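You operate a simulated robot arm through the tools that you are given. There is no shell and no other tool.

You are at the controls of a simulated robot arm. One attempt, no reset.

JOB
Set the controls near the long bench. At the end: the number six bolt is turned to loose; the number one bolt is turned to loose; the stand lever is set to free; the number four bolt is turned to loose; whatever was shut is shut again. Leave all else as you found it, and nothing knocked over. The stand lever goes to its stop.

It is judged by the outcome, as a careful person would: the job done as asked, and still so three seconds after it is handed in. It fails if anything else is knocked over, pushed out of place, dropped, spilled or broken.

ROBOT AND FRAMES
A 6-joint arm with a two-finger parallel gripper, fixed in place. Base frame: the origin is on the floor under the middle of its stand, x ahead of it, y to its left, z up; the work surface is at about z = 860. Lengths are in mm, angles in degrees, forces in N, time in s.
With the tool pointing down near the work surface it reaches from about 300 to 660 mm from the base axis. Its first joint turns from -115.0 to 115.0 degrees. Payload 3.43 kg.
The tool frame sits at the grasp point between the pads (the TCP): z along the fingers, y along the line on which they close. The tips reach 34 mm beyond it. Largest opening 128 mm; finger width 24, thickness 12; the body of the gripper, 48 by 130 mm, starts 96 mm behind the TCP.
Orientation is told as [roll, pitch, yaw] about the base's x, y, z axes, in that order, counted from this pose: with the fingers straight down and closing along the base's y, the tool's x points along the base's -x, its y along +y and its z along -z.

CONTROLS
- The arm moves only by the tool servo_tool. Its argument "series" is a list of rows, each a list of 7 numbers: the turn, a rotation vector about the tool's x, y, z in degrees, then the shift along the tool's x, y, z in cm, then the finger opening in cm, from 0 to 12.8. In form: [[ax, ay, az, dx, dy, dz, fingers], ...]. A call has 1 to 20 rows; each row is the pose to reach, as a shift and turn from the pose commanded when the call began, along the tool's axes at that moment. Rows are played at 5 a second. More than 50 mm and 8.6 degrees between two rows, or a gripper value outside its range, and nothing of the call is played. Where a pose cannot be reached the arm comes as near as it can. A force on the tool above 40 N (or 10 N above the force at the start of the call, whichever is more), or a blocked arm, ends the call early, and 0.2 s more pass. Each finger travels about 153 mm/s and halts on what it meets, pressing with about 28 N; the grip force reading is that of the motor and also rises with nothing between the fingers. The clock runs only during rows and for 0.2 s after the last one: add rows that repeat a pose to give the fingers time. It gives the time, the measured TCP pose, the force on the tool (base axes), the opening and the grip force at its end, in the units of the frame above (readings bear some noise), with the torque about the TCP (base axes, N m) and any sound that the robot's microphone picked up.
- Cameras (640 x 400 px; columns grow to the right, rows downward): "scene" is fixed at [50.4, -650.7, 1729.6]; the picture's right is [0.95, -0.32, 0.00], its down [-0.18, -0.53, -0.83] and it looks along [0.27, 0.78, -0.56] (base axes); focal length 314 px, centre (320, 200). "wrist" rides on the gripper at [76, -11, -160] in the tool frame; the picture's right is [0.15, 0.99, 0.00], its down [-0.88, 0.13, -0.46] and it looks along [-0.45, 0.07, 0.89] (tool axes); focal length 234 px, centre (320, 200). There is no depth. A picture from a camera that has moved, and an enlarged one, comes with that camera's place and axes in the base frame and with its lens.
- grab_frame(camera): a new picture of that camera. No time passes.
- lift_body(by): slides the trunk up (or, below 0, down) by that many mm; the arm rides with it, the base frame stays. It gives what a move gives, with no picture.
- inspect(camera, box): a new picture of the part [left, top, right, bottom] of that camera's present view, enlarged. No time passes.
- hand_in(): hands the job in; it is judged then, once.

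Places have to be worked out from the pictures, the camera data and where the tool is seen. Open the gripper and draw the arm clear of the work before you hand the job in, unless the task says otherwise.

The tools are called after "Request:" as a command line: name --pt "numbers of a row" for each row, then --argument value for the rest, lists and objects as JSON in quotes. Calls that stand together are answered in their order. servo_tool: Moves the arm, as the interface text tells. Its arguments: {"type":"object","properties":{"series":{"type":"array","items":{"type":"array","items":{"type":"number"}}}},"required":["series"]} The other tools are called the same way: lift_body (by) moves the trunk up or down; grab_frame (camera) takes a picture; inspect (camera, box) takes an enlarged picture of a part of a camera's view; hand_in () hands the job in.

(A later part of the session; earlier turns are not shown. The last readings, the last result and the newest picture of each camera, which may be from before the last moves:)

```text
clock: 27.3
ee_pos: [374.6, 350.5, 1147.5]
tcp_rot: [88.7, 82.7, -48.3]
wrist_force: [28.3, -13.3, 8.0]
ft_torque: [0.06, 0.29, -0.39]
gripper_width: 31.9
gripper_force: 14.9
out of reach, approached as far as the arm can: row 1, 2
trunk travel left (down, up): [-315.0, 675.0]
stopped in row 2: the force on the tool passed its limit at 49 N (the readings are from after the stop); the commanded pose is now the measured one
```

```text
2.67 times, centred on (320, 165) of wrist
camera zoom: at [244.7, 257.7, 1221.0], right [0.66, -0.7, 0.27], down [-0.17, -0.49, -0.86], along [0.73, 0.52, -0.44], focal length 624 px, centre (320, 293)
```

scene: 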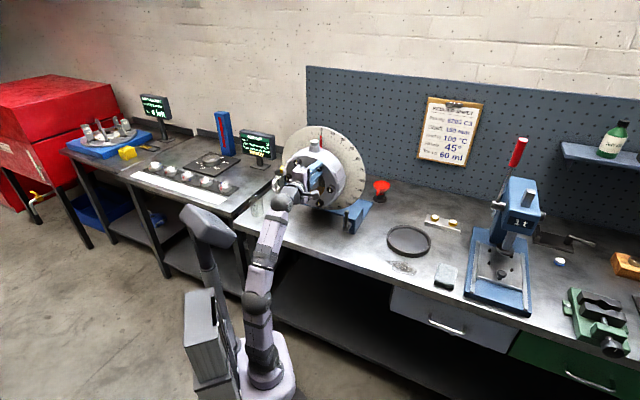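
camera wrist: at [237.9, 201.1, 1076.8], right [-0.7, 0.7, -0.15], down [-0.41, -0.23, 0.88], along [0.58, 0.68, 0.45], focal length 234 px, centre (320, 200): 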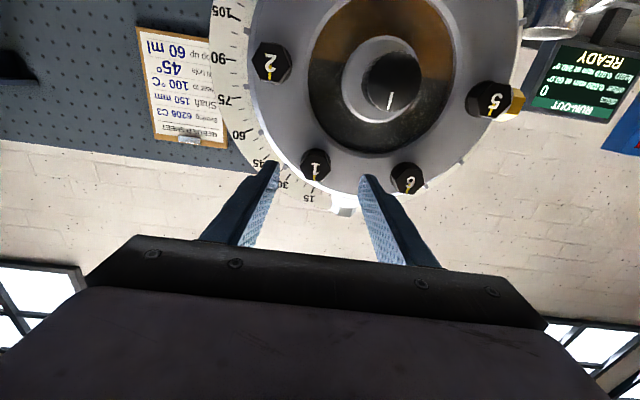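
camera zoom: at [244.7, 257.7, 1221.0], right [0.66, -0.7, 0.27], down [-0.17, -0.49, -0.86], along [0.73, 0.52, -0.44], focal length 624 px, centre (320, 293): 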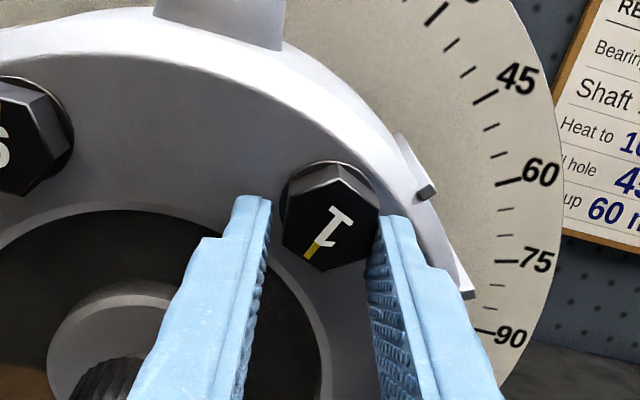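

The wrist reached its own turning limit and slipped slightly, so the tool sagged off the head. I'll open the fingers right away and look at the bolt.

Request:
servo_tool --pt "0 0 0 0 0 0 4.0" --pt "0 0 0 0 0 0 5.0" --pt "0 0 0 0 0 0 5.0"

Request:
inspect --camera "wrist" --box '[220, 90, 420, 240]'

Request:
inspect --camera "scene" --box '[270, 120, 370, 220]'

```text
clock: 28.1
ee_pos: [368.7, 356.7, 1145.4]
tcp_rot: [87.3, 82.8, -48.8]
wrist_force: [2.1, -1.6, -1.3]
ft_torque: [0.06, 0.0, -0.03]
gripper_width: 51.9
gripper_force: 1.5
trunk travel left (down, up): [-315.0, 675.0]
```

```text
2.67 times, centred on (320, 165) of wrist
camera zoom: at [239.0, 262.8, 1220.3], right [0.67, -0.69, 0.27], down [-0.17, -0.49, -0.85], along [0.73, 0.52, -0.44], focal length 624 px, centre (320, 293)
```

zoom: 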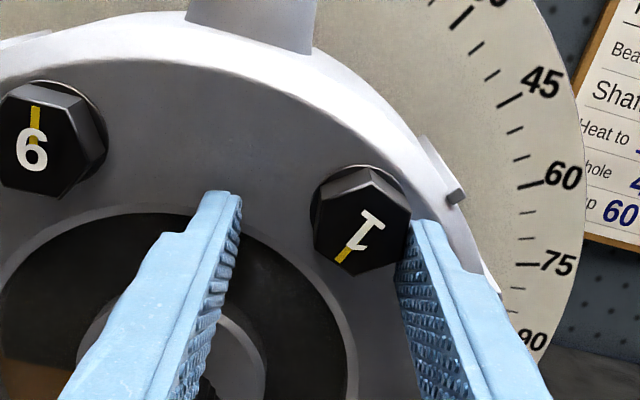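

```text
4.00 times, centred on (320, 170) of scene
camera zoom: at [50.4, -650.7, 1729.6], right [0.95, -0.32, 0.0], down [-0.18, -0.53, -0.83], along [0.27, 0.78, -0.56], focal length 1258 px, centre (320, 320)
```

zoom: 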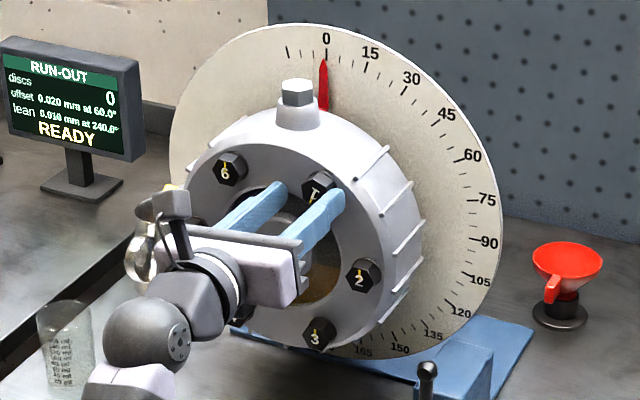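

Bolt 1 now sits at roughly 150° counter-clockwise. I'll retreat straight back 50 mm and recheck its mark from clear view.

Request:
servo_tool --pt "0 0 0 0 0 -1.5 5.0" --pt "0 0 0 0 0 -3.0 5.0" --pt "0 0 4 0 0 -5.0 5.0" --pt "0 0 8 0 0 -5.0 5.0"

Request:
inspect --camera "wrist" --box '[220, 60, 440, 225]'

Request:
inspect --camera "scene" --box '[295, 150, 345, 190]'

```text
clock: 29.1
ee_pos: [331.1, 322.3, 1146.4]
tcp_rot: [-67.9, 89.1, 155.8]
wrist_force: [0.1, 0.6, -0.1]
ft_torque: [0.0, 0.01, 0.01]
gripper_width: 50.0
gripper_force: 0.1
trunk travel left (down, up): [-315.0, 675.0]
```

```text
2.42 times, centred on (330, 142) of wrist
camera zoom: at [209.2, 220.4, 1223.4], right [0.68, -0.72, 0.13], down [-0.25, -0.4, -0.88], along [0.68, 0.57, -0.46], focal length 568 px, centre (296, 339)
```

zoom: 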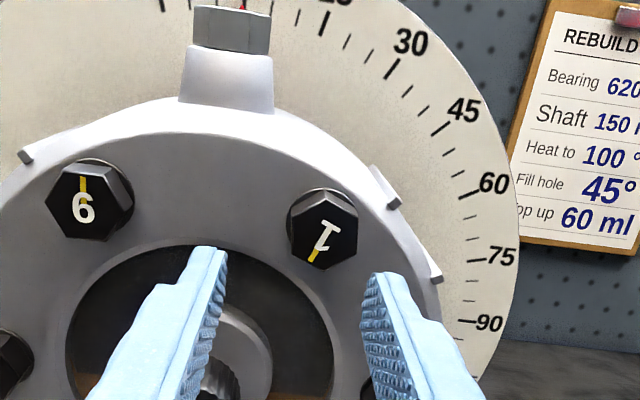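

```text
10.00 times, centred on (320, 170) of scene
camera zoom: at [50.4, -650.7, 1729.6], right [0.95, -0.32, 0.0], down [-0.18, -0.53, -0.83], along [0.27, 0.78, -0.56], focal length 3144 px, centre (320, 500)
```

zoom: 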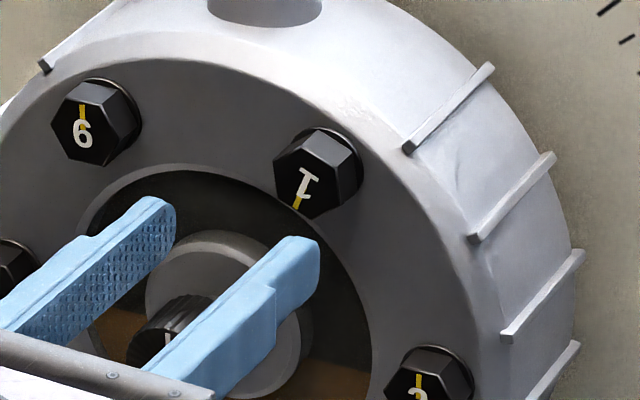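

Bolt 1's mark is now at about 157° counter-clockwise and stays put. To check for an end of travel I'll regrip with a fresh wrist angle: first re-centre on the bolt axis (h≈20, z≈1156) and square the yaw.

Request:
servo_tool --pt "0.6 0 0 0.5 0.7 0 5.0" --pt "1.3 0 0 0.96 1.38 0.2 5.0" --pt "1.3 0 0 0.96 1.38 0.2 5.0"

Request:
servo_tool --pt "0 0 7.9 0 0 0 5.0" --pt "0 0 15.8 0 0 0 5.0" --pt "0 0 23.7 0 0 0 5.0" --pt "0 0 31.6 0 0 0 5.0" --pt "0 0 39.5 0 0 0 5.0" --pt "0 0 47.4 0 0 0 5.0" --pt "0 0 55.3 0 0 0 5.0" --pt "0 0 63.2 0 0 0 5.0" --pt "0 0 71.1 0 0 0 5.0" --pt "0 0 79 0 0 0 5.0" --pt "0 0 86.9 0 0 0 5.0" --pt "0 0 94.8 0 0 0 5.0" --pt "0 0 102.7 0 0 0 5.0" --pt "0 0 110.6 0 0 0 5.0" --pt "0 0 118.5 0 0 0 5.0" --pt "0 0 126.4 0 0 0 5.0" --pt "0 0 134.3 0 0 0 5.0" --pt "0 0 142 0 0 0 5.0"

Request:
inspect --camera "wrist" --box '[220, 60, 440, 225]'

Request:
inspect --camera "scene" --box '[295, 150, 345, 190]'

```text
clock: 29.9
ee_pos: [342.5, 312.3, 1156.5]
tcp_rot: [-69.6, 89.2, 155.6]
wrist_force: [-1.1, -0.1, -0.4]
ft_torque: [-0.02, 0.0, -0.01]
gripper_width: 50.1
gripper_force: 0.1
trunk travel left (down, up): [-315.0, 675.0]
```

```text
clock: 33.7
ee_pos: [342.2, 314.0, 1155.1]
tcp_rot: [-89.6, -53.0, 134.5]
wrist_force: [-0.1, -0.4, 0.2]
ft_torque: [-0.03, -0.03, -0.02]
gripper_width: 49.9
gripper_force: 0.0
trunk travel left (down, up): [-315.0, 675.0]
```

```text
2.42 times, centred on (330, 142) of wrist
camera zoom: at [268.3, 163.1, 1102.8], right [-0.5, 0.49, -0.71], down [-0.77, 0.13, 0.63], along [0.4, 0.86, 0.32], focal length 568 px, centre (296, 339)
```

zoom: 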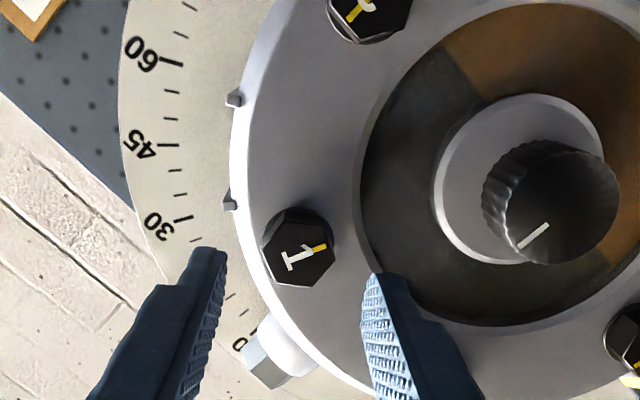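

```text
10.00 times, centred on (320, 170) of scene
camera zoom: at [50.4, -650.7, 1729.6], right [0.95, -0.32, 0.0], down [-0.18, -0.53, -0.83], along [0.27, 0.78, -0.56], focal length 3144 px, centre (320, 500)
```

zoom: 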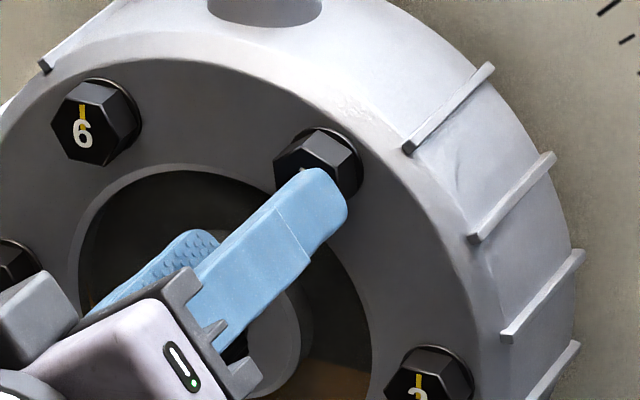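

The tool is at 37° twist with the bolt's flats roughly parallel to the pads. I'll advance 49 mm and close again.

Request:
servo_tool --pt "0 0 0 0 0 1.6 5.0" --pt "0 0 0 0 0 3.3 5.0" --pt "0 0 0 0 0 4.9 5.0" --pt "0 0 0 0 0 4.9 4.2" --pt "0 0 0 0 0 4.9 3.4" --pt "0 0 0 0 0 4.9 2.5" --pt "0 0 0 0 0 4.9 1.5" --pt "0 0 0 0 0 4.9 1.5"

Request:
inspect --camera "wrist" --box '[220, 90, 420, 240]'

```text
clock: 35.5
ee_pos: [376.5, 347.9, 1153.7]
tcp_rot: [-89.5, -52.7, 134.6]
wrist_force: [-4.5, 0.1, -7.3]
ft_torque: [0.19, -0.19, 0.12]
gripper_width: 32.1
gripper_force: 45.4
trunk travel left (down, up): [-315.0, 675.0]
```

```text
2.67 times, centred on (320, 165) of wrist
camera zoom: at [302.2, 196.5, 1101.4], right [-0.5, 0.49, -0.72], down [-0.77, 0.13, 0.62], along [0.4, 0.86, 0.31], focal length 624 px, centre (320, 293)
```

zoom: 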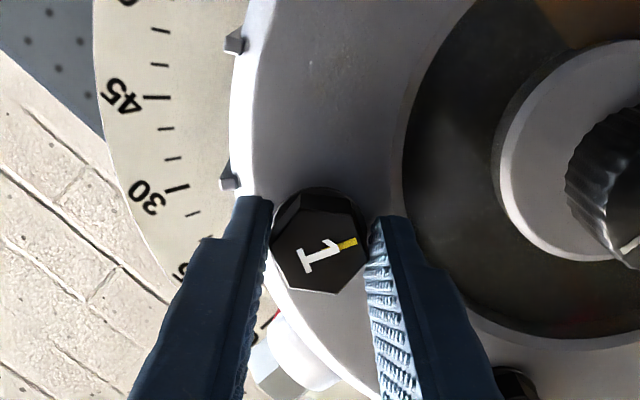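

Regripped cleanly (32.1 mm), bolt at 157°. Turning counter-clockwise a further 40° while watching for resistance.

Request:
servo_tool --pt "0 0 -5 0 0 0 1.5" --pt "0 0 -10 0 0 0 1.5" --pt "0 0 -15 0 0 0 1.5" --pt "0 0 -20 0 0 0 1.5" --pt "0 0 -25 0 0 0 1.5" --pt "0 0 -30 0 0 0 1.5" --pt "0 0 -35 0 0 0 1.5" --pt "0 0 -40 0 0 0 1.5"

Request:
inspect --camera "wrist" --box '[220, 90, 420, 240]'

```text
clock: 37.3
ee_pos: [376.6, 348.1, 1155.6]
tcp_rot: [-89.6, -12.5, 134.9]
wrist_force: [-14.3, -8.7, -16.8]
ft_torque: [-0.18, 0.2, -0.9]
gripper_width: 31.8
gripper_force: 45.0
trunk travel left (down, up): [-315.0, 675.0]
```

```text
2.67 times, centred on (320, 165) of wrist
camera zoom: at [317.7, 181.5, 1150.4], right [-0.06, 0.05, -1.0], down [-0.95, 0.31, 0.07], along [0.31, 0.95, 0.03], focal length 624 px, centre (320, 293)
```

zoom: 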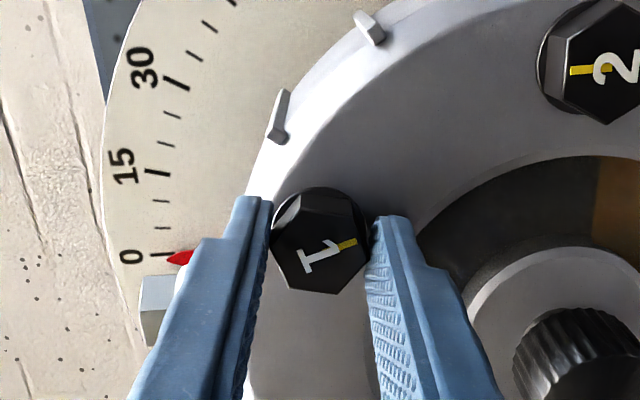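

Bolt is at about 197° and still turning; there's some side load again. I'll relieve it and keep turning.

Request:
servo_tool --pt "0 0 0 0 0.08 -0.05 1.5" --pt "0 0 0 0 0.08 -0.05 1.5" --pt "0 0 -5 0 0.08 -0.05 1.5" --pt "0 0 -10 0 0.08 -0.05 1.5" --pt "0 0 -15 0 0.08 -0.05 1.5" --pt "0 0 -20 0 0.08 -0.05 1.5" --pt "0 0 -25 0 0.07 -0.05 1.5" --pt "0 0 -30 0 0.07 -0.05 1.5" --pt "0 0 -35 0 0.07 -0.05 1.5" --pt "0 0 -40 0 0.07 -0.05 1.5"

Request:
inspect --camera "wrist" --box '[220, 90, 420, 240]'

```text
clock: 39.5
ee_pos: [375.6, 347.4, 1154.8]
tcp_rot: [-90.0, 27.4, 134.9]
wrist_force: [3.0, 2.6, 10.8]
ft_torque: [0.72, 0.78, -0.01]
gripper_width: 29.4
gripper_force: 44.9
trunk travel left (down, up): [-315.0, 675.0]
```

```text
2.67 times, centred on (320, 165) of wrist
camera zoom: at [307.8, 191.7, 1200.3], right [0.41, -0.41, -0.81], down [-0.83, 0.19, -0.52], along [0.37, 0.89, -0.27], focal length 624 px, centre (320, 293)
```

zoom: 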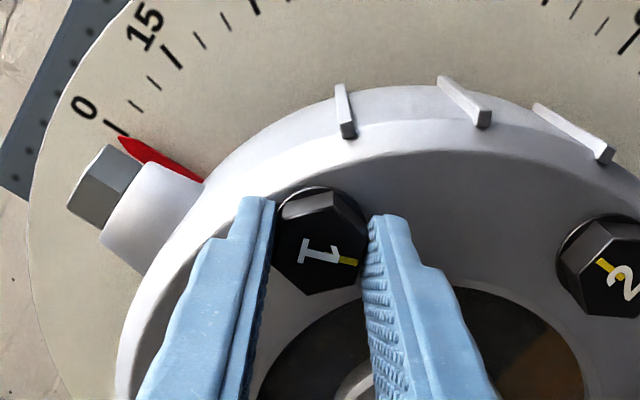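

Now the bolt lags the gripper, with about 1 N·m about the axis: it has reached its end stop. I'll open the fingers, back off and read the final mark.

Request:
servo_tool --pt "0 0 3 0 0 0 2.8" --pt "0 0 3 0 0 0 4.0" --pt "0 0 3 0 0 0 5.0" --pt "0 0 3 0 0 -1.7 5.0" --pt "0 0 3 0 0 -3.4 5.0" --pt "0 0 3 0 0 -5.0 5.0"

Request:
inspect --camera "wrist" --box '[220, 60, 440, 225]'

Request:
inspect --camera "scene" --box '[295, 150, 345, 190]'

```text
clock: 40.9
ee_pos: [341.2, 312.5, 1153.2]
tcp_rot: [-89.7, 24.3, 135.1]
wrist_force: [0.1, 0.5, -0.2]
ft_torque: [0.04, -0.03, 0.04]
gripper_width: 50.3
gripper_force: 0.1
trunk travel left (down, up): [-315.0, 675.0]
```

```text
2.42 times, centred on (330, 142) of wrist
camera zoom: at [274.2, 155.1, 1195.7], right [0.38, -0.38, -0.84], down [-0.85, 0.21, -0.48], along [0.36, 0.9, -0.25], focal length 568 px, centre (296, 339)
```

zoom: 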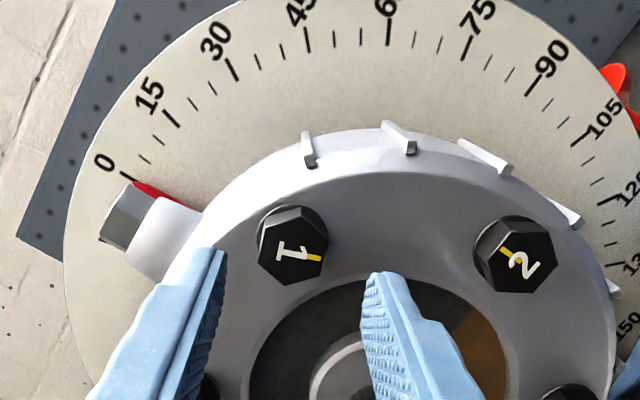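

```text
10.00 times, centred on (320, 170) of scene
camera zoom: at [50.4, -650.7, 1729.6], right [0.95, -0.32, 0.0], down [-0.18, -0.53, -0.83], along [0.27, 0.78, -0.56], focal length 3144 px, centre (320, 500)
```

zoom: 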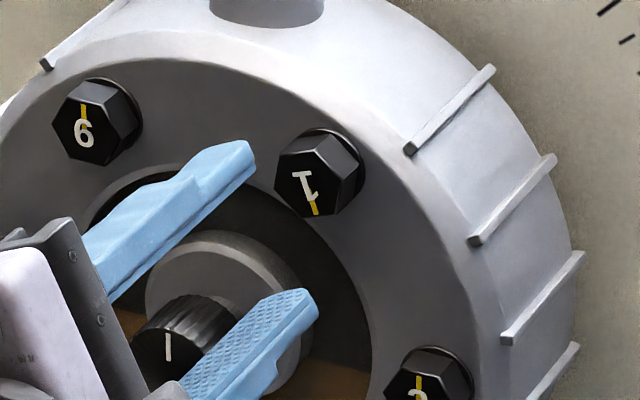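

Bolt 1's mark now stands at about 200°, its end of travel, so it's fully loose. Next is bolt 6: I'll move across in front of the face to h≈-76, z≈1156 (staying well clear), then unwind the wrist so I can turn the full 200° in a single grip.

Request:
servo_tool --pt "0 0 0 0 0 -2.2 5.0" --pt "0 0 0 -2.9 -1.4 -2.2 5.0" --pt "0 0 0 -5.8 -2.8 -2.2 5.0" --pt "0 0 0 -8.66 -4.21 -2.2 5.0" --pt "0 0 0 -8.66 -4.21 -2.2 5.0"

Request:
servo_tool --pt "0 0 7.9 0 0 0 5.0" --pt "0 0 15.8 0 0 0 5.0" --pt "0 0 23.7 0 0 0 5.0" --pt "0 0 31.6 0 0 0 5.0" --pt "0 0 39.5 0 0 0 5.0" --pt "0 0 47.4 0 0 0 5.0" --pt "0 0 55.3 0 0 0 5.0" --pt "0 0 63.2 0 0 0 5.0" --pt "0 0 71.1 0 0 0 5.0" --pt "0 0 79 0 0 0 5.0" --pt "0 0 86.9 0 0 0 5.0" --pt "0 0 94.8 0 0 0 5.0" --pt "0 0 102.7 0 0 0 5.0" --pt "0 0 110.6 0 0 0 5.0" --pt "0 0 114.3 0 0 0 5.0"

Request:
grab_frame --camera "wrist"

```text
clock: 42.3
ee_pos: [300.4, 338.8, 1159.3]
tcp_rot: [-90.1, 24.3, 128.1]
wrist_force: [-0.4, -1.0, -0.2]
ft_torque: [-0.01, 0.04, -0.01]
gripper_width: 50.2
gripper_force: 0.1
trunk travel left (down, up): [-315.0, 675.0]
stopped in row 5: the arm was blocked; the commanded pose is now the measured one
```

```text
clock: 45.5
ee_pos: [299.9, 339.7, 1157.0]
tcp_rot: [12.0, -89.8, 26.2]
wrist_force: [-0.2, -0.3, -0.1]
ft_torque: [-0.04, 0.01, 0.01]
gripper_width: 49.9
gripper_force: 0.1
trunk travel left (down, up): [-315.0, 675.0]
```

```text
taken
camera wrist: at [181.5, 233.0, 1082.2], right [-0.61, 0.78, -0.15], down [-0.44, -0.18, 0.88], along [0.66, 0.6, 0.45], focal length 234 px, centre (320, 200)
```

wrist: 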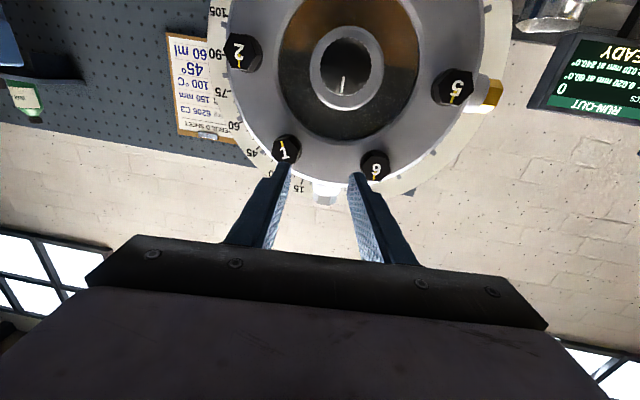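

The arm reported being blocked partway (TCP at h≈-27, yaw drifted to 38°). I'll look at the scene to see what limits it.

Request:
grab_frame --camera "scene"

Request:
inspect --camera "scene" --box '[160, 120, 400, 400]'

```text
taken
```

scene: 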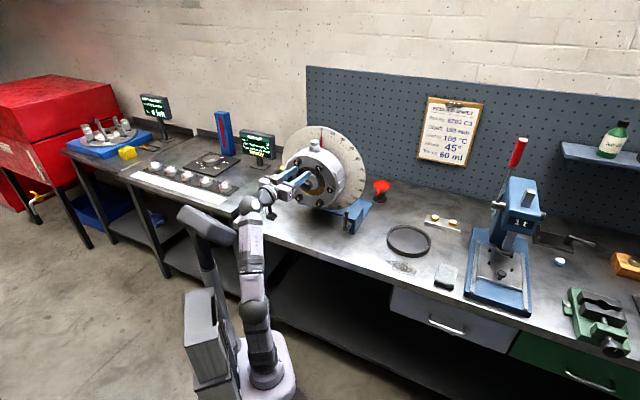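

```text
1.43 times, centred on (280, 260) of scene
camera zoom: at [50.4, -650.7, 1729.6], right [0.95, -0.32, 0.0], down [-0.18, -0.53, -0.83], along [0.27, 0.78, -0.56], focal length 449 px, centre (377, 114)
```

zoom: 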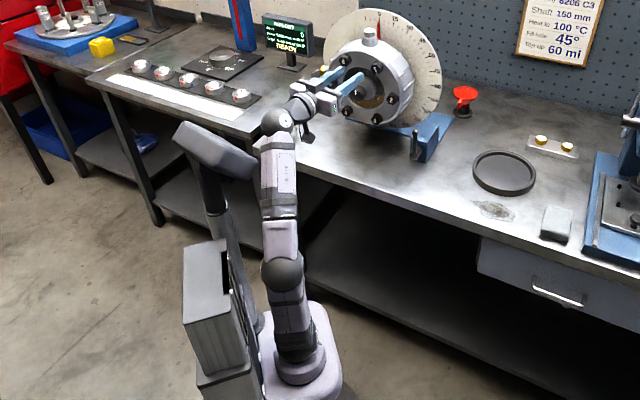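

The forearm was apparently held up by the robot's own head mast (J1 near 69° azimuth). For bolt 6 I'll therefore approach diagonally from the right, where the arm stays clear. First back to h≈0 with yaw 45°, then twist to 60° with wider fingers.

Request:
servo_tool --pt "-2.3 0 0 0 -0.9 0.43 5.0" --pt "-4.6 0 0 0 -1.8 0.86 5.0" --pt "-6.8 0 0 0 -2.68 1.3 5.0" --pt "-6.8 0 0 0 -2.68 1.3 5.0"

Request:
servo_tool --pt "0 0 -7.5 0 0 0 6.0" --pt "0 0 -15 0 0 0 7.0" --pt "0 0 -22.5 0 0 0 7.0" --pt "0 0 -30 0 0 0 7.0" --pt "0 0 -37.5 0 0 0 7.0" --pt "0 0 -45 0 0 0 7.0" --pt "0 0 -52.5 0 0 0 7.0" --pt "0 0 -60 0 0 0 7.0" --pt "0 0 -60 0 0 0 7.0"

Request:
grab_frame --camera "scene"

```text
clock: 46.5
ee_pos: [324.2, 335.3, 1153.9]
tcp_rot: [-28.1, -89.3, 73.9]
wrist_force: [0.0, -0.4, -0.7]
ft_torque: [0.0, -0.02, -0.03]
gripper_width: 49.9
gripper_force: 0.1
trunk travel left (down, up): [-315.0, 675.0]
```

```text
clock: 48.5
ee_pos: [324.6, 333.8, 1154.4]
tcp_rot: [-89.4, -29.6, 135.4]
wrist_force: [0.0, -0.6, 0.0]
ft_torque: [-0.04, -0.03, -0.03]
gripper_width: 70.1
gripper_force: 0.1
trunk travel left (down, up): [-315.0, 675.0]
```

```text
taken
```

scene: 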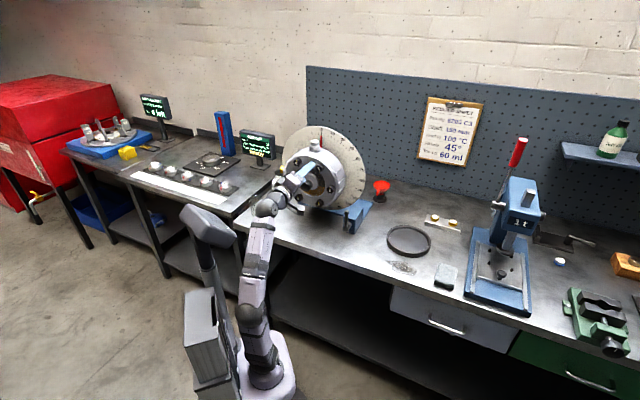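

Clear now. I'll move to d≈490, h≈-52 in front of the heads (tips about 7 mm short of them), watching for a block.

Request:
servo_tool --pt "0 0 0 -1.35 0.69 0.5 7.0" --pt "0 0 0 -2.7 1.38 1.2 7.0" --pt "0 0 0 -4.06 2.07 2.45 7.0" --pt "0 0 0 -4.06 2.07 2.45 7.0"

Request:
inspect --camera "wrist" --box '[220, 60, 440, 225]'

Request:
inspect --camera "scene" --box '[180, 120, 360, 300]'

```text
clock: 49.5
ee_pos: [306.8, 382.1, 1155.5]
tcp_rot: [-89.4, -29.7, 135.4]
wrist_force: [-0.5, -0.1, -0.3]
ft_torque: [-0.02, -0.01, 0.0]
gripper_width: 70.2
gripper_force: 0.0
trunk travel left (down, up): [-315.0, 675.0]
```

```text
2.42 times, centred on (330, 142) of wrist
camera zoom: at [246.8, 218.5, 1129.2], right [-0.27, 0.25, -0.93], down [-0.91, 0.26, 0.33], along [0.32, 0.93, 0.16], focal length 568 px, centre (296, 339)
```

zoom: 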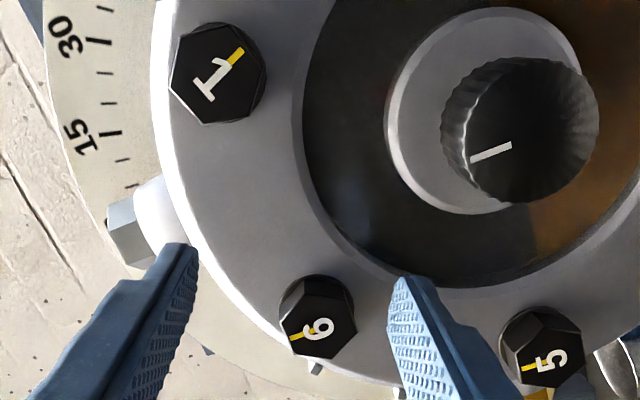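

```text
2.22 times, centred on (270, 210) of scene
camera zoom: at [50.4, -650.7, 1729.6], right [0.95, -0.32, 0.0], down [-0.18, -0.53, -0.83], along [0.27, 0.78, -0.56], focal length 699 px, centre (431, 178)
```

zoom: 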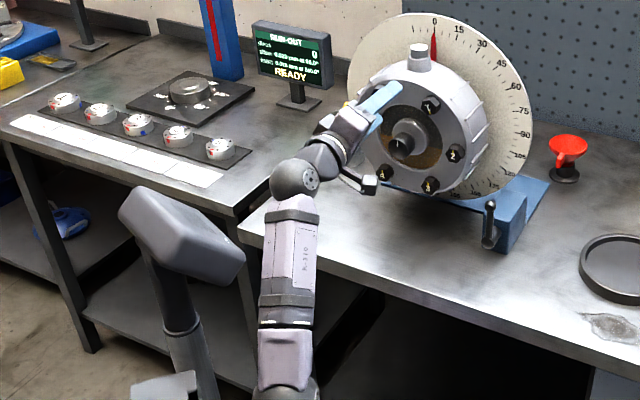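

No block here. Bolt 6 lies between the fingers; I estimate its axis at h≈-77, z≈1156. I'll slide diagonally onto it.

Request:
servo_tool --pt "0 0 0 -0.6 0.34 0.4 7.0" --pt "0 0 0 -1.2 0.65 0.9 7.0" --pt "0 0 0 -1.7 0.92 1.8 7.0" --pt "0 0 0 -2.09 1.13 2.7 7.0" --pt "0 0 0 -2.09 1.13 2.7 7.0"

Request:
inspect --camera "wrist" --box '[220, 90, 420, 240]'

Request:
inspect --camera "scene" --box '[270, 140, 345, 190]'

```text
clock: 50.7
ee_pos: [309.2, 419.5, 1158.1]
tcp_rot: [-89.4, -29.8, 135.4]
wrist_force: [-5.3, -6.2, -3.4]
ft_torque: [0.22, -0.02, -0.3]
gripper_width: 68.7
gripper_force: 0.1
trunk travel left (down, up): [-315.0, 675.0]
```

```text
2.67 times, centred on (320, 165) of wrist
camera zoom: at [250.0, 255.2, 1131.0], right [-0.27, 0.25, -0.93], down [-0.91, 0.26, 0.33], along [0.32, 0.93, 0.16], focal length 624 px, centre (320, 293)
```

zoom: 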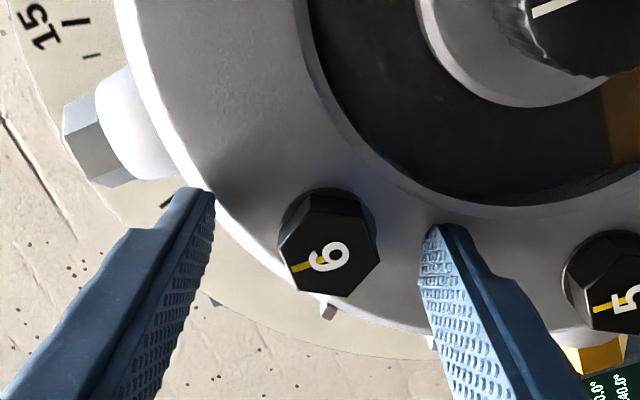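

```text
8.00 times, centred on (308, 165) of scene
camera zoom: at [50.4, -650.7, 1729.6], right [0.95, -0.32, 0.0], down [-0.18, -0.53, -0.83], along [0.27, 0.78, -0.56], focal length 2515 px, centre (420, 480)
```

zoom: 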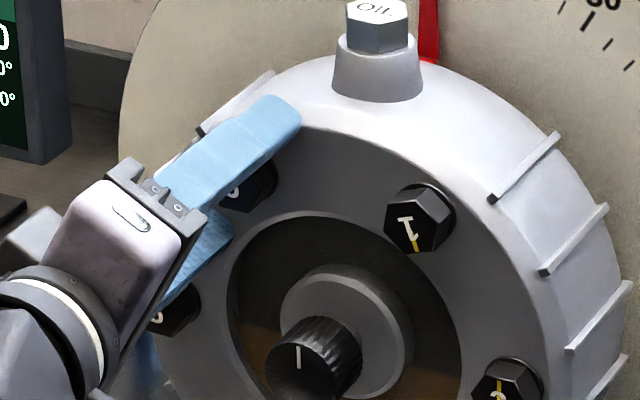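

A light contact (about 8 N) shows the fingertips just reached the face at d≈549, so I'll back off 3 mm and re-centre: the head appears about 4 mm toward tool +y and 2.5 mm toward -x.

Request:
servo_tool --pt "0 0 0 0 0 -0.3 7.0" --pt "0 0 0 -0.25 0.38 -0.3 6.0" --pt "0 0 0 -0.25 0.38 -0.3 5.0" --pt "0 0 0 -0.25 0.38 -0.3 5.0"

Request:
inspect --camera "wrist" --box '[220, 90, 420, 240]'

```text
clock: 51.7
ee_pos: [305.0, 419.6, 1154.2]
tcp_rot: [-89.3, -29.7, 135.4]
wrist_force: [-0.1, 0.4, -0.3]
ft_torque: [-0.02, 0.0, 0.02]
gripper_width: 50.0
gripper_force: 0.0
trunk travel left (down, up): [-315.0, 675.0]
```

```text
2.67 times, centred on (320, 165) of wrist
camera zoom: at [245.2, 255.8, 1128.3], right [-0.27, 0.25, -0.93], down [-0.91, 0.26, 0.33], along [0.32, 0.93, 0.16], focal length 624 px, centre (320, 293)
```

zoom: 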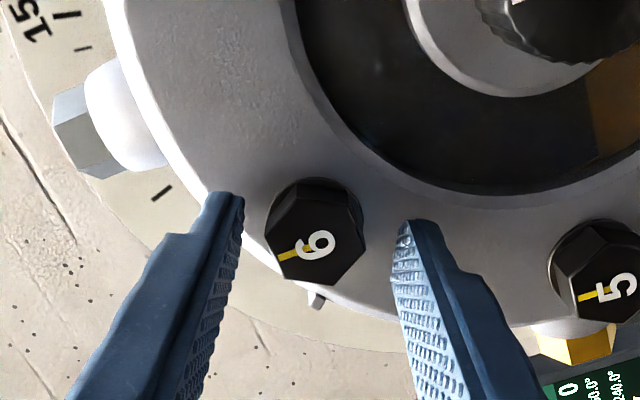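

Now the head is about 2 mm the other way; I'll correct by -2 mm in y and close on it.

Request:
servo_tool --pt "0 0 0 0 -0.2 0 5.0" --pt "0 0 0 0 -0.2 0.05 4.2" --pt "0 0 0 0 -0.2 0.05 3.4" --pt "0 0 0 0 -0.2 0.05 2.5" --pt "0 0 0 0 -0.2 0.05 1.5" --pt "0 0 0 0 -0.2 0.05 1.5"

Request:
inspect --camera "wrist" --box '[220, 90, 420, 240]'

```text
clock: 53.1
ee_pos: [304.2, 419.5, 1156.2]
tcp_rot: [-89.2, -29.7, 135.4]
wrist_force: [-1.7, -1.2, -5.5]
ft_torque: [0.32, -0.27, -0.23]
gripper_width: 32.2
gripper_force: 45.1
trunk travel left (down, up): [-315.0, 675.0]
```

```text
2.67 times, centred on (320, 165) of wrist
camera zoom: at [245.3, 255.6, 1130.4], right [-0.27, 0.25, -0.93], down [-0.91, 0.26, 0.33], along [0.32, 0.93, 0.16], focal length 624 px, centre (320, 293)
```

zoom: 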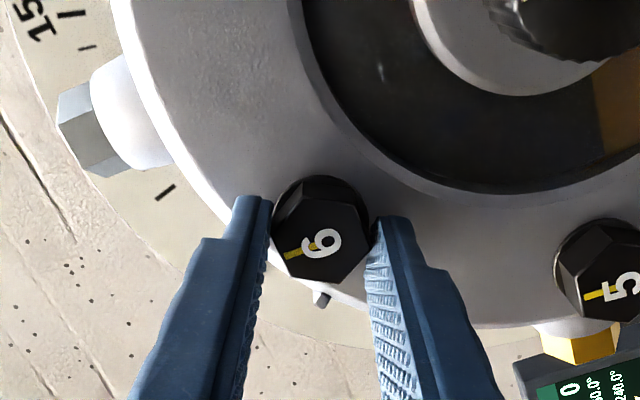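

Bolt 6 is gripped (32.2 mm) with small side load. Turning it counter-clockwise 40°.

Request:
servo_tool --pt "0 0 -5 0 0 0 1.5" --pt "0 0 -10 0 0 0 1.5" --pt "0 0 -15 0 0 0 1.5" --pt "0 0 -20 0 0 0 1.5" --pt "0 0 -25 0 0 0 1.5" --pt "0 0 -30 0 0 0 1.5" --pt "0 0 -35 0 0 0 1.5" --pt "0 0 -40 0 0 0 1.5"

Request:
inspect --camera "wrist" --box '[220, 90, 420, 240]'

```text
clock: 54.9
ee_pos: [305.5, 420.6, 1156.0]
tcp_rot: [-89.1, 10.3, 135.9]
wrist_force: [-11.1, -11.7, -24.3]
ft_torque: [0.09, -0.04, -0.17]
gripper_width: 31.8
gripper_force: 45.2
trunk travel left (down, up): [-315.0, 675.0]
```

```text
2.67 times, centred on (320, 165) of wrist
camera zoom: at [246.3, 255.6, 1182.2], right [0.22, -0.24, -0.95], down [-0.92, 0.26, -0.28], along [0.31, 0.94, -0.16], focal length 624 px, centre (320, 293)
```

zoom: 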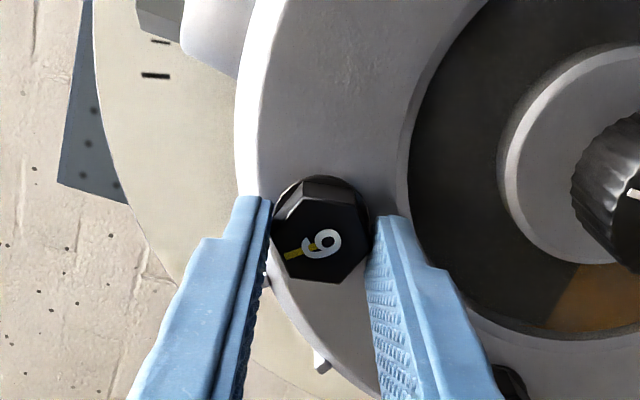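

A downward load of about 24 N has built up; I'll shift the tool about 1.5 mm down (+y) and slightly back to relieve it.

Request:
servo_tool --pt "0 0 0 0 0.1 -0.03 1.5" --pt "0 0 0 0 0.17 -0.05 1.5" --pt "0 0 0 0 0.17 -0.05 1.5"

```text
clock: 55.7
ee_pos: [304.5, 420.2, 1154.5]
tcp_rot: [-89.3, 10.3, 135.8]
wrist_force: [-9.7, -3.6, -14.0]
ft_torque: [-0.12, 0.13, 0.04]
gripper_width: 32.0
gripper_force: 44.7
trunk travel left (down, up): [-315.0, 675.0]
```

Improving. I'll shift a little further and continue turning 35°.

Request:
servo_tool --pt "0 0 0 -0.03 0.12 -0.05 1.5" --pt "0 0 -5 -0.03 0.12 -0.05 1.5" --pt "0 0 -10 -0.03 0.12 -0.05 1.5" --pt "0 0 -15 -0.03 0.12 -0.05 1.5" --pt "0 0 -20 -0.03 0.12 -0.05 1.5" --pt "0 0 -25 -0.03 0.12 -0.05 1.5" --pt "0 0 -30 -0.03 0.12 -0.05 1.5" --pt "0 0 -35 -0.03 0.12 -0.05 1.5"

Request:
inspect --camera "wrist" --box '[220, 90, 420, 240]'

```text
clock: 57.5
ee_pos: [305.3, 419.2, 1153.8]
tcp_rot: [-89.3, 45.3, 136.3]
wrist_force: [4.6, 12.9, 12.4]
ft_torque: [-0.2, 0.17, -0.12]
gripper_width: 31.8
gripper_force: 44.8
trunk travel left (down, up): [-315.0, 675.0]
```

```text
2.67 times, centred on (320, 165) of wrist
camera zoom: at [227.7, 274.0, 1216.5], right [0.57, -0.57, -0.59], down [-0.7, 0.04, -0.71], along [0.43, 0.82, -0.38], focal length 624 px, centre (320, 293)
```

zoom: 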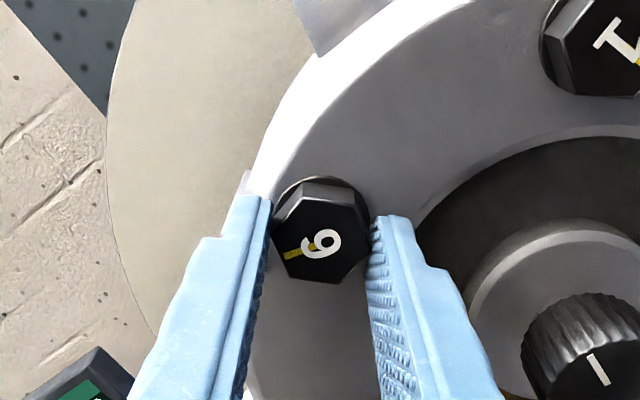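

Continuing: bolt 6 has turned 75°. Small relief move, then another 35°.

Request:
servo_tool --pt "0 0 0 0.03 -0.1 0.05 1.5" --pt "0 0 -5 0.03 -0.1 0.05 1.5" --pt "0 0 -10 0.03 -0.1 0.05 1.5" --pt "0 0 -15 0.03 -0.1 0.05 1.5" --pt "0 0 -20 0.03 -0.1 0.05 1.5" --pt "0 0 -25 0.03 -0.1 0.05 1.5" --pt "0 0 -30 0.03 -0.1 0.05 1.5" --pt "0 0 -35 0.03 -0.1 0.05 1.5"

Request:
inspect --camera "wrist" --box '[220, 90, 420, 240]'

```text
clock: 59.3
ee_pos: [306.8, 418.1, 1152.4]
tcp_rot: [-85.0, 80.2, 140.4]
wrist_force: [-6.0, -12.6, -12.9]
ft_torque: [-0.86, 0.89, -0.44]
gripper_width: 31.9
gripper_force: 44.5
trunk travel left (down, up): [-315.0, 675.0]
```

```text
2.67 times, centred on (320, 165) of wrist
camera zoom: at [197.4, 304.3, 1231.8], right [0.71, -0.7, -0.02], down [-0.34, -0.32, -0.88], along [0.61, 0.64, -0.47], focal length 624 px, centre (320, 293)
```

zoom: 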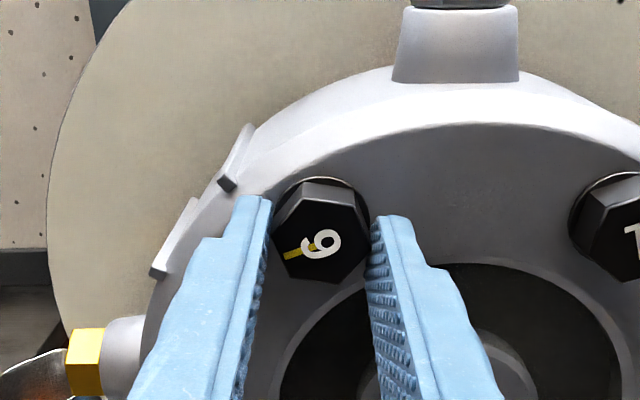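

Bolt 6 is at about 110°. I'll open around the head, swing the gripper back 120° in place, and regrip for the rest of the turn.

Request:
servo_tool --pt "0 0 0 0 0 0 4.0" --pt "0 0 0 0 0 -0.05 5.5" --pt "0 0 0 0 0 -0.1 5.5" --pt "0 0 7.5 0 0 -0.1 5.5" --pt "0 0 15 0 0 -0.1 5.5" --pt "0 0 22.5 0 0 -0.1 5.5" --pt "0 0 30 0 0 -0.1 5.5" --pt "0 0 37.5 0 0 -0.1 5.5" --pt "0 0 45 0 0 -0.1 5.5" --pt "0 0 52.5 0 0 -0.1 5.5" --pt "0 0 60 0 0 -0.1 5.5"

Request:
servo_tool --pt "0 0 7.5 0 0 0 5.5" --pt "0 0 15 0 0 0 5.5" --pt "0 0 22.5 0 0 0 5.5" --pt "0 0 30 0 0 0 5.5" --pt "0 0 37.5 0 0 0 5.5" --pt "0 0 45 0 0 0 5.5" --pt "0 0 52.5 0 0 0 5.5" --pt "0 0 60 0 0 0 5.5"

Request:
inspect --camera "wrist" --box '[220, 90, 420, 240]'

```text
clock: 61.7
ee_pos: [302.5, 418.9, 1155.3]
tcp_rot: [-89.4, 20.2, 136.0]
wrist_force: [0.1, 0.3, 0.4]
ft_torque: [0.01, 0.0, 0.0]
gripper_width: 55.1
gripper_force: 0.0
trunk travel left (down, up): [-315.0, 675.0]
```

```text
clock: 63.5
ee_pos: [305.0, 418.7, 1153.8]
tcp_rot: [-89.3, -39.9, 135.2]
wrist_force: [-0.2, 0.1, -0.1]
ft_torque: [-0.01, 0.0, 0.0]
gripper_width: 55.0
gripper_force: 0.2
trunk travel left (down, up): [-315.0, 675.0]
```

```text
2.67 times, centred on (320, 165) of wrist
camera zoom: at [240.3, 258.7, 1115.9], right [-0.38, 0.36, -0.85], down [-0.86, 0.21, 0.47], along [0.34, 0.91, 0.23], focal length 624 px, centre (320, 293)
```

zoom: 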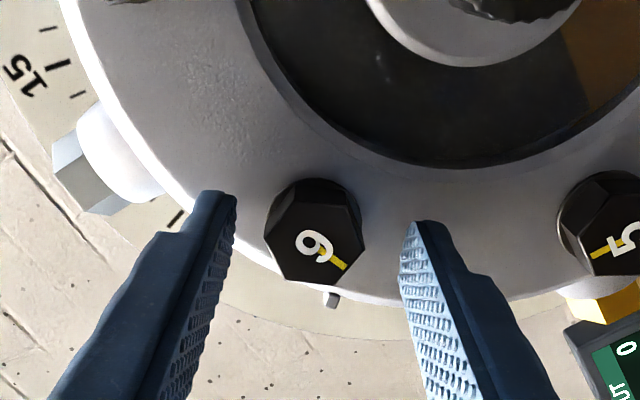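

Aligned well at 50° twist; I'll shift -1.3 mm in y and regrip.

Request:
servo_tool --pt "0 0 0 0 -0.13 0.05 5.0" --pt "0 0 0 0 -0.13 0.1 4.2" --pt "0 0 0 0 -0.13 0.1 3.4" --pt "0 0 0 0 -0.13 0.1 2.5" --pt "0 0 0 0 -0.13 0.1 1.5" --pt "0 0 0 0 -0.13 0.1 1.5"

Request:
servo_tool --pt "0 0 -5 0 0 0 1.5" --pt "0 0 -10 0 0 0 1.5" --pt "0 0 -15 0 0 0 1.5" --pt "0 0 -20 0 0 0 1.5" --pt "0 0 -25 0 0 0 1.5" --pt "0 0 -30 0 0 0 1.5"

Request:
inspect --camera "wrist" --box '[220, 90, 420, 240]'

```text
clock: 64.9
ee_pos: [306.5, 418.3, 1155.2]
tcp_rot: [-89.3, -39.7, 135.3]
wrist_force: [1.4, 1.5, 2.4]
ft_torque: [0.42, -0.44, -0.44]
gripper_width: 31.9
gripper_force: 44.8
trunk travel left (down, up): [-315.0, 675.0]
```

```text
clock: 66.3
ee_pos: [305.9, 417.6, 1155.3]
tcp_rot: [-89.4, -9.6, 135.7]
wrist_force: [-1.6, -4.5, -3.3]
ft_torque: [0.22, -0.19, -1.17]
gripper_width: 32.0
gripper_force: 45.0
trunk travel left (down, up): [-315.0, 675.0]
```

```text
2.67 times, centred on (320, 165) of wrist
camera zoom: at [249.7, 251.7, 1155.1], right [-0.02, 0.01, -1.0], down [-0.95, 0.3, 0.02], along [0.3, 0.96, 0.0], focal length 624 px, centre (320, 293)
```

zoom: 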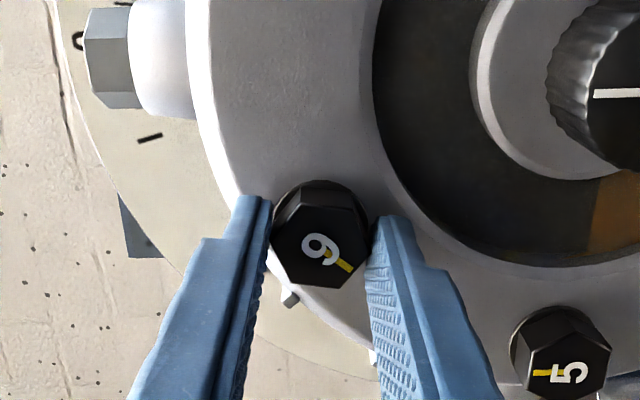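

Low loads, bolt 6 at about 140°. Continuing 30° twice, checking loads.

Request:
servo_tool --pt "0 0 -5 0 0 0 1.5" --pt "0 0 -10 0 0 0 1.5" --pt "0 0 -15 0 0 0 1.5" --pt "0 0 -20 0 0 0 1.5" --pt "0 0 -25 0 0 0 1.5" --pt "0 0 -30 0 0 0 1.5"

Request:
servo_tool --pt "0 0 -5 0 0 0 1.5" --pt "0 0 -10 0 0 0 1.5" --pt "0 0 -15 0 0 0 1.5" --pt "0 0 -20 0 0 0 1.5" --pt "0 0 -25 0 0 0 1.5"

Request:
inspect --camera "wrist" --box '[220, 90, 420, 240]'

```text
clock: 67.7
ee_pos: [304.8, 418.4, 1155.3]
tcp_rot: [-89.2, 20.2, 135.9]
wrist_force: [-1.5, -6.6, -8.2]
ft_torque: [0.3, -0.25, -0.85]
gripper_width: 31.7
gripper_force: 44.6
trunk travel left (down, up): [-315.0, 675.0]
```

```text
clock: 68.9
ee_pos: [306.4, 418.2, 1153.5]
tcp_rot: [-89.0, 45.3, 136.4]
wrist_force: [-0.3, -8.1, -13.0]
ft_torque: [0.15, -0.11, -0.35]
gripper_width: 31.8
gripper_force: 45.0
trunk travel left (down, up): [-315.0, 675.0]
```

```text
2.67 times, centred on (320, 165) of wrist
camera zoom: at [228.5, 273.6, 1218.4], right [0.57, -0.57, -0.59], down [-0.7, 0.04, -0.71], along [0.43, 0.82, -0.38], focal length 624 px, centre (320, 293)
```

zoom: 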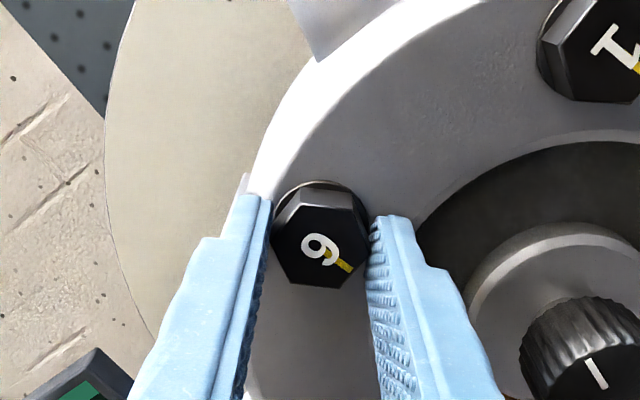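

At about 195°. I'll advance in small steps to reach its end stop.

Request:
servo_tool --pt "0 0 -3 0 0.05 0 1.5" --pt "0 0 -6 0 0.05 0 1.5" --pt "0 0 -9 0 0.05 0 1.5" --pt "0 0 -12 0 0.05 0 1.5"

Request:
inspect --camera "wrist" --box '[220, 90, 420, 240]'

```text
clock: 69.9
ee_pos: [306.2, 417.4, 1156.1]
tcp_rot: [-88.9, 57.3, 136.5]
wrist_force: [-0.8, -5.6, -5.9]
ft_torque: [-0.45, 0.9, -0.23]
gripper_width: 31.9
gripper_force: 45.1
trunk travel left (down, up): [-315.0, 675.0]
```

```text
2.67 times, centred on (320, 165) of wrist
camera zoom: at [219.1, 282.9, 1227.0], right [0.65, -0.64, -0.41], down [-0.59, -0.08, -0.81], along [0.49, 0.76, -0.42], focal length 624 px, centre (320, 293)
```

zoom: 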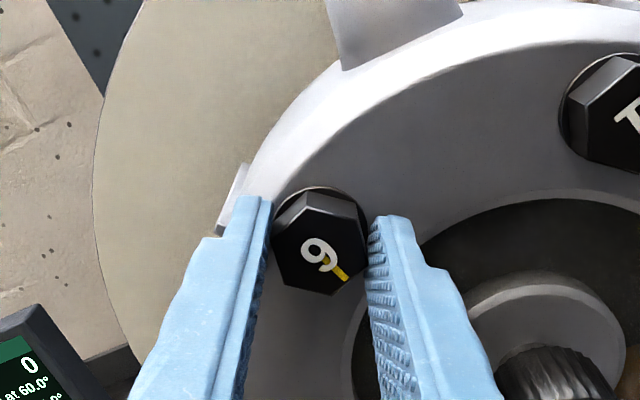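

The bolt lags slightly with axial torque, so bolt 6 is at its stop near 200°. I'll open wide and retreat diagonally to the right.

Request:
servo_tool --pt "0 0 2 0 0 0 4.0" --pt "0 0 2 0 0 0 5.5" --pt "0 0 0 0 0 -0.1 7.0" --pt "0 0 0 0.27 0.42 -0.6 7.0" --pt "0 0 0 0.54 0.84 -1.2 7.0" --pt "0 0 0 0.81 1.26 -2.0 7.0" --pt "0 0 0 1.35 2.1 -2.8 7.0" --pt "0 0 0 2.3 3.6 -4.0 7.0" --pt "0 0 0 3.24 5.05 -5.2 7.0" --pt "0 0 0 4.5 7.0 -5.2 7.0"

Request:
inspect --camera "scene" --box '[270, 140, 345, 215]'

Request:
grab_frame --camera "wrist"

```text
clock: 72.1
ee_pos: [328.1, 322.4, 1155.0]
tcp_rot: [-89.2, 57.3, 136.5]
wrist_force: [-0.1, -0.8, 0.3]
ft_torque: [0.0, 0.01, 0.0]
gripper_width: 69.7
gripper_force: 0.0
trunk travel left (down, up): [-315.0, 675.0]
```

```text
5.33 times, centred on (308, 178) of scene
camera zoom: at [50.4, -650.7, 1729.6], right [0.95, -0.32, 0.0], down [-0.18, -0.53, -0.83], along [0.27, 0.78, -0.56], focal length 1677 px, centre (387, 320)
```

zoom: 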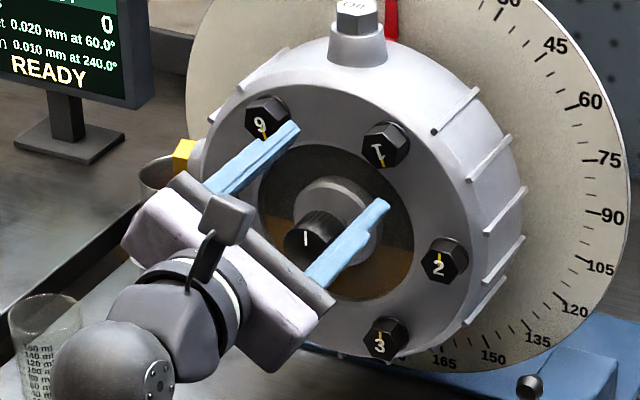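

```text
taken
camera wrist: at [240.0, 186.3, 1227.0], right [0.65, -0.64, -0.41], down [-0.59, -0.08, -0.81], along [0.48, 0.77, -0.42], focal length 234 px, centre (320, 200)
```

wrist: 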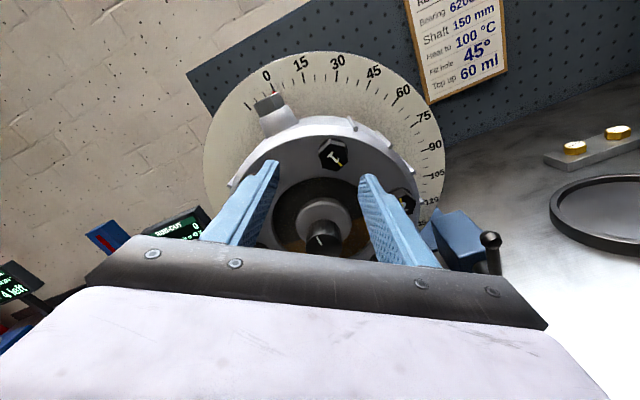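

Bolts 6 and 1 both show their marks just past straight down, at their stops. Next bolt 4: I'll shift right to h≈25 with the fingers stacked vertically so I can pass clear of the knob, then lower the trunk 165 mm.

Request:
servo_tool --pt "0 0 7.2 0.3 0.5 0 6.0" --pt "0 0 14.4 0.6 1.0 0 6.0" --pt "0 0 21.6 0.9 1.4 0 6.0" --pt "0 0 28.8 1.13 1.77 0.1 6.0" --pt "0 0 36 1.13 1.77 0.1 6.0" --pt "0 0 43.2 1.13 1.77 0.1 6.0" --pt "0 0 50.4 1.13 1.77 0.1 6.0" --pt "0 0 57.3 1.13 1.77 0.1 6.0" --pt "0 0 57.3 1.13 1.77 0.1 6.0"

Request:
inspect --camera "scene" --box '[180, 120, 400, 300]'

```text
clock: 74.1
ee_pos: [344.4, 308.1, 1154.5]
tcp_rot: [-89.4, -0.1, 135.7]
wrist_force: [-0.6, 0.7, 1.0]
ft_torque: [0.02, -0.01, 0.03]
gripper_width: 60.2
gripper_force: 0.0
trunk travel left (down, up): [-315.0, 675.0]
```

```text
2.22 times, centred on (290, 210) of scene
camera zoom: at [50.4, -650.7, 1729.6], right [0.95, -0.32, 0.0], down [-0.18, -0.53, -0.83], along [0.27, 0.78, -0.56], focal length 699 px, centre (387, 178)
```

zoom: 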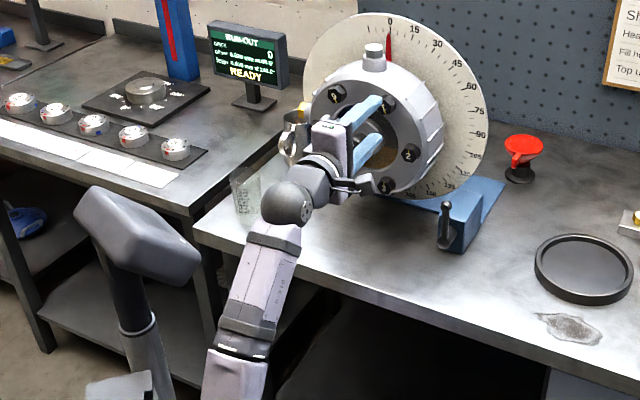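

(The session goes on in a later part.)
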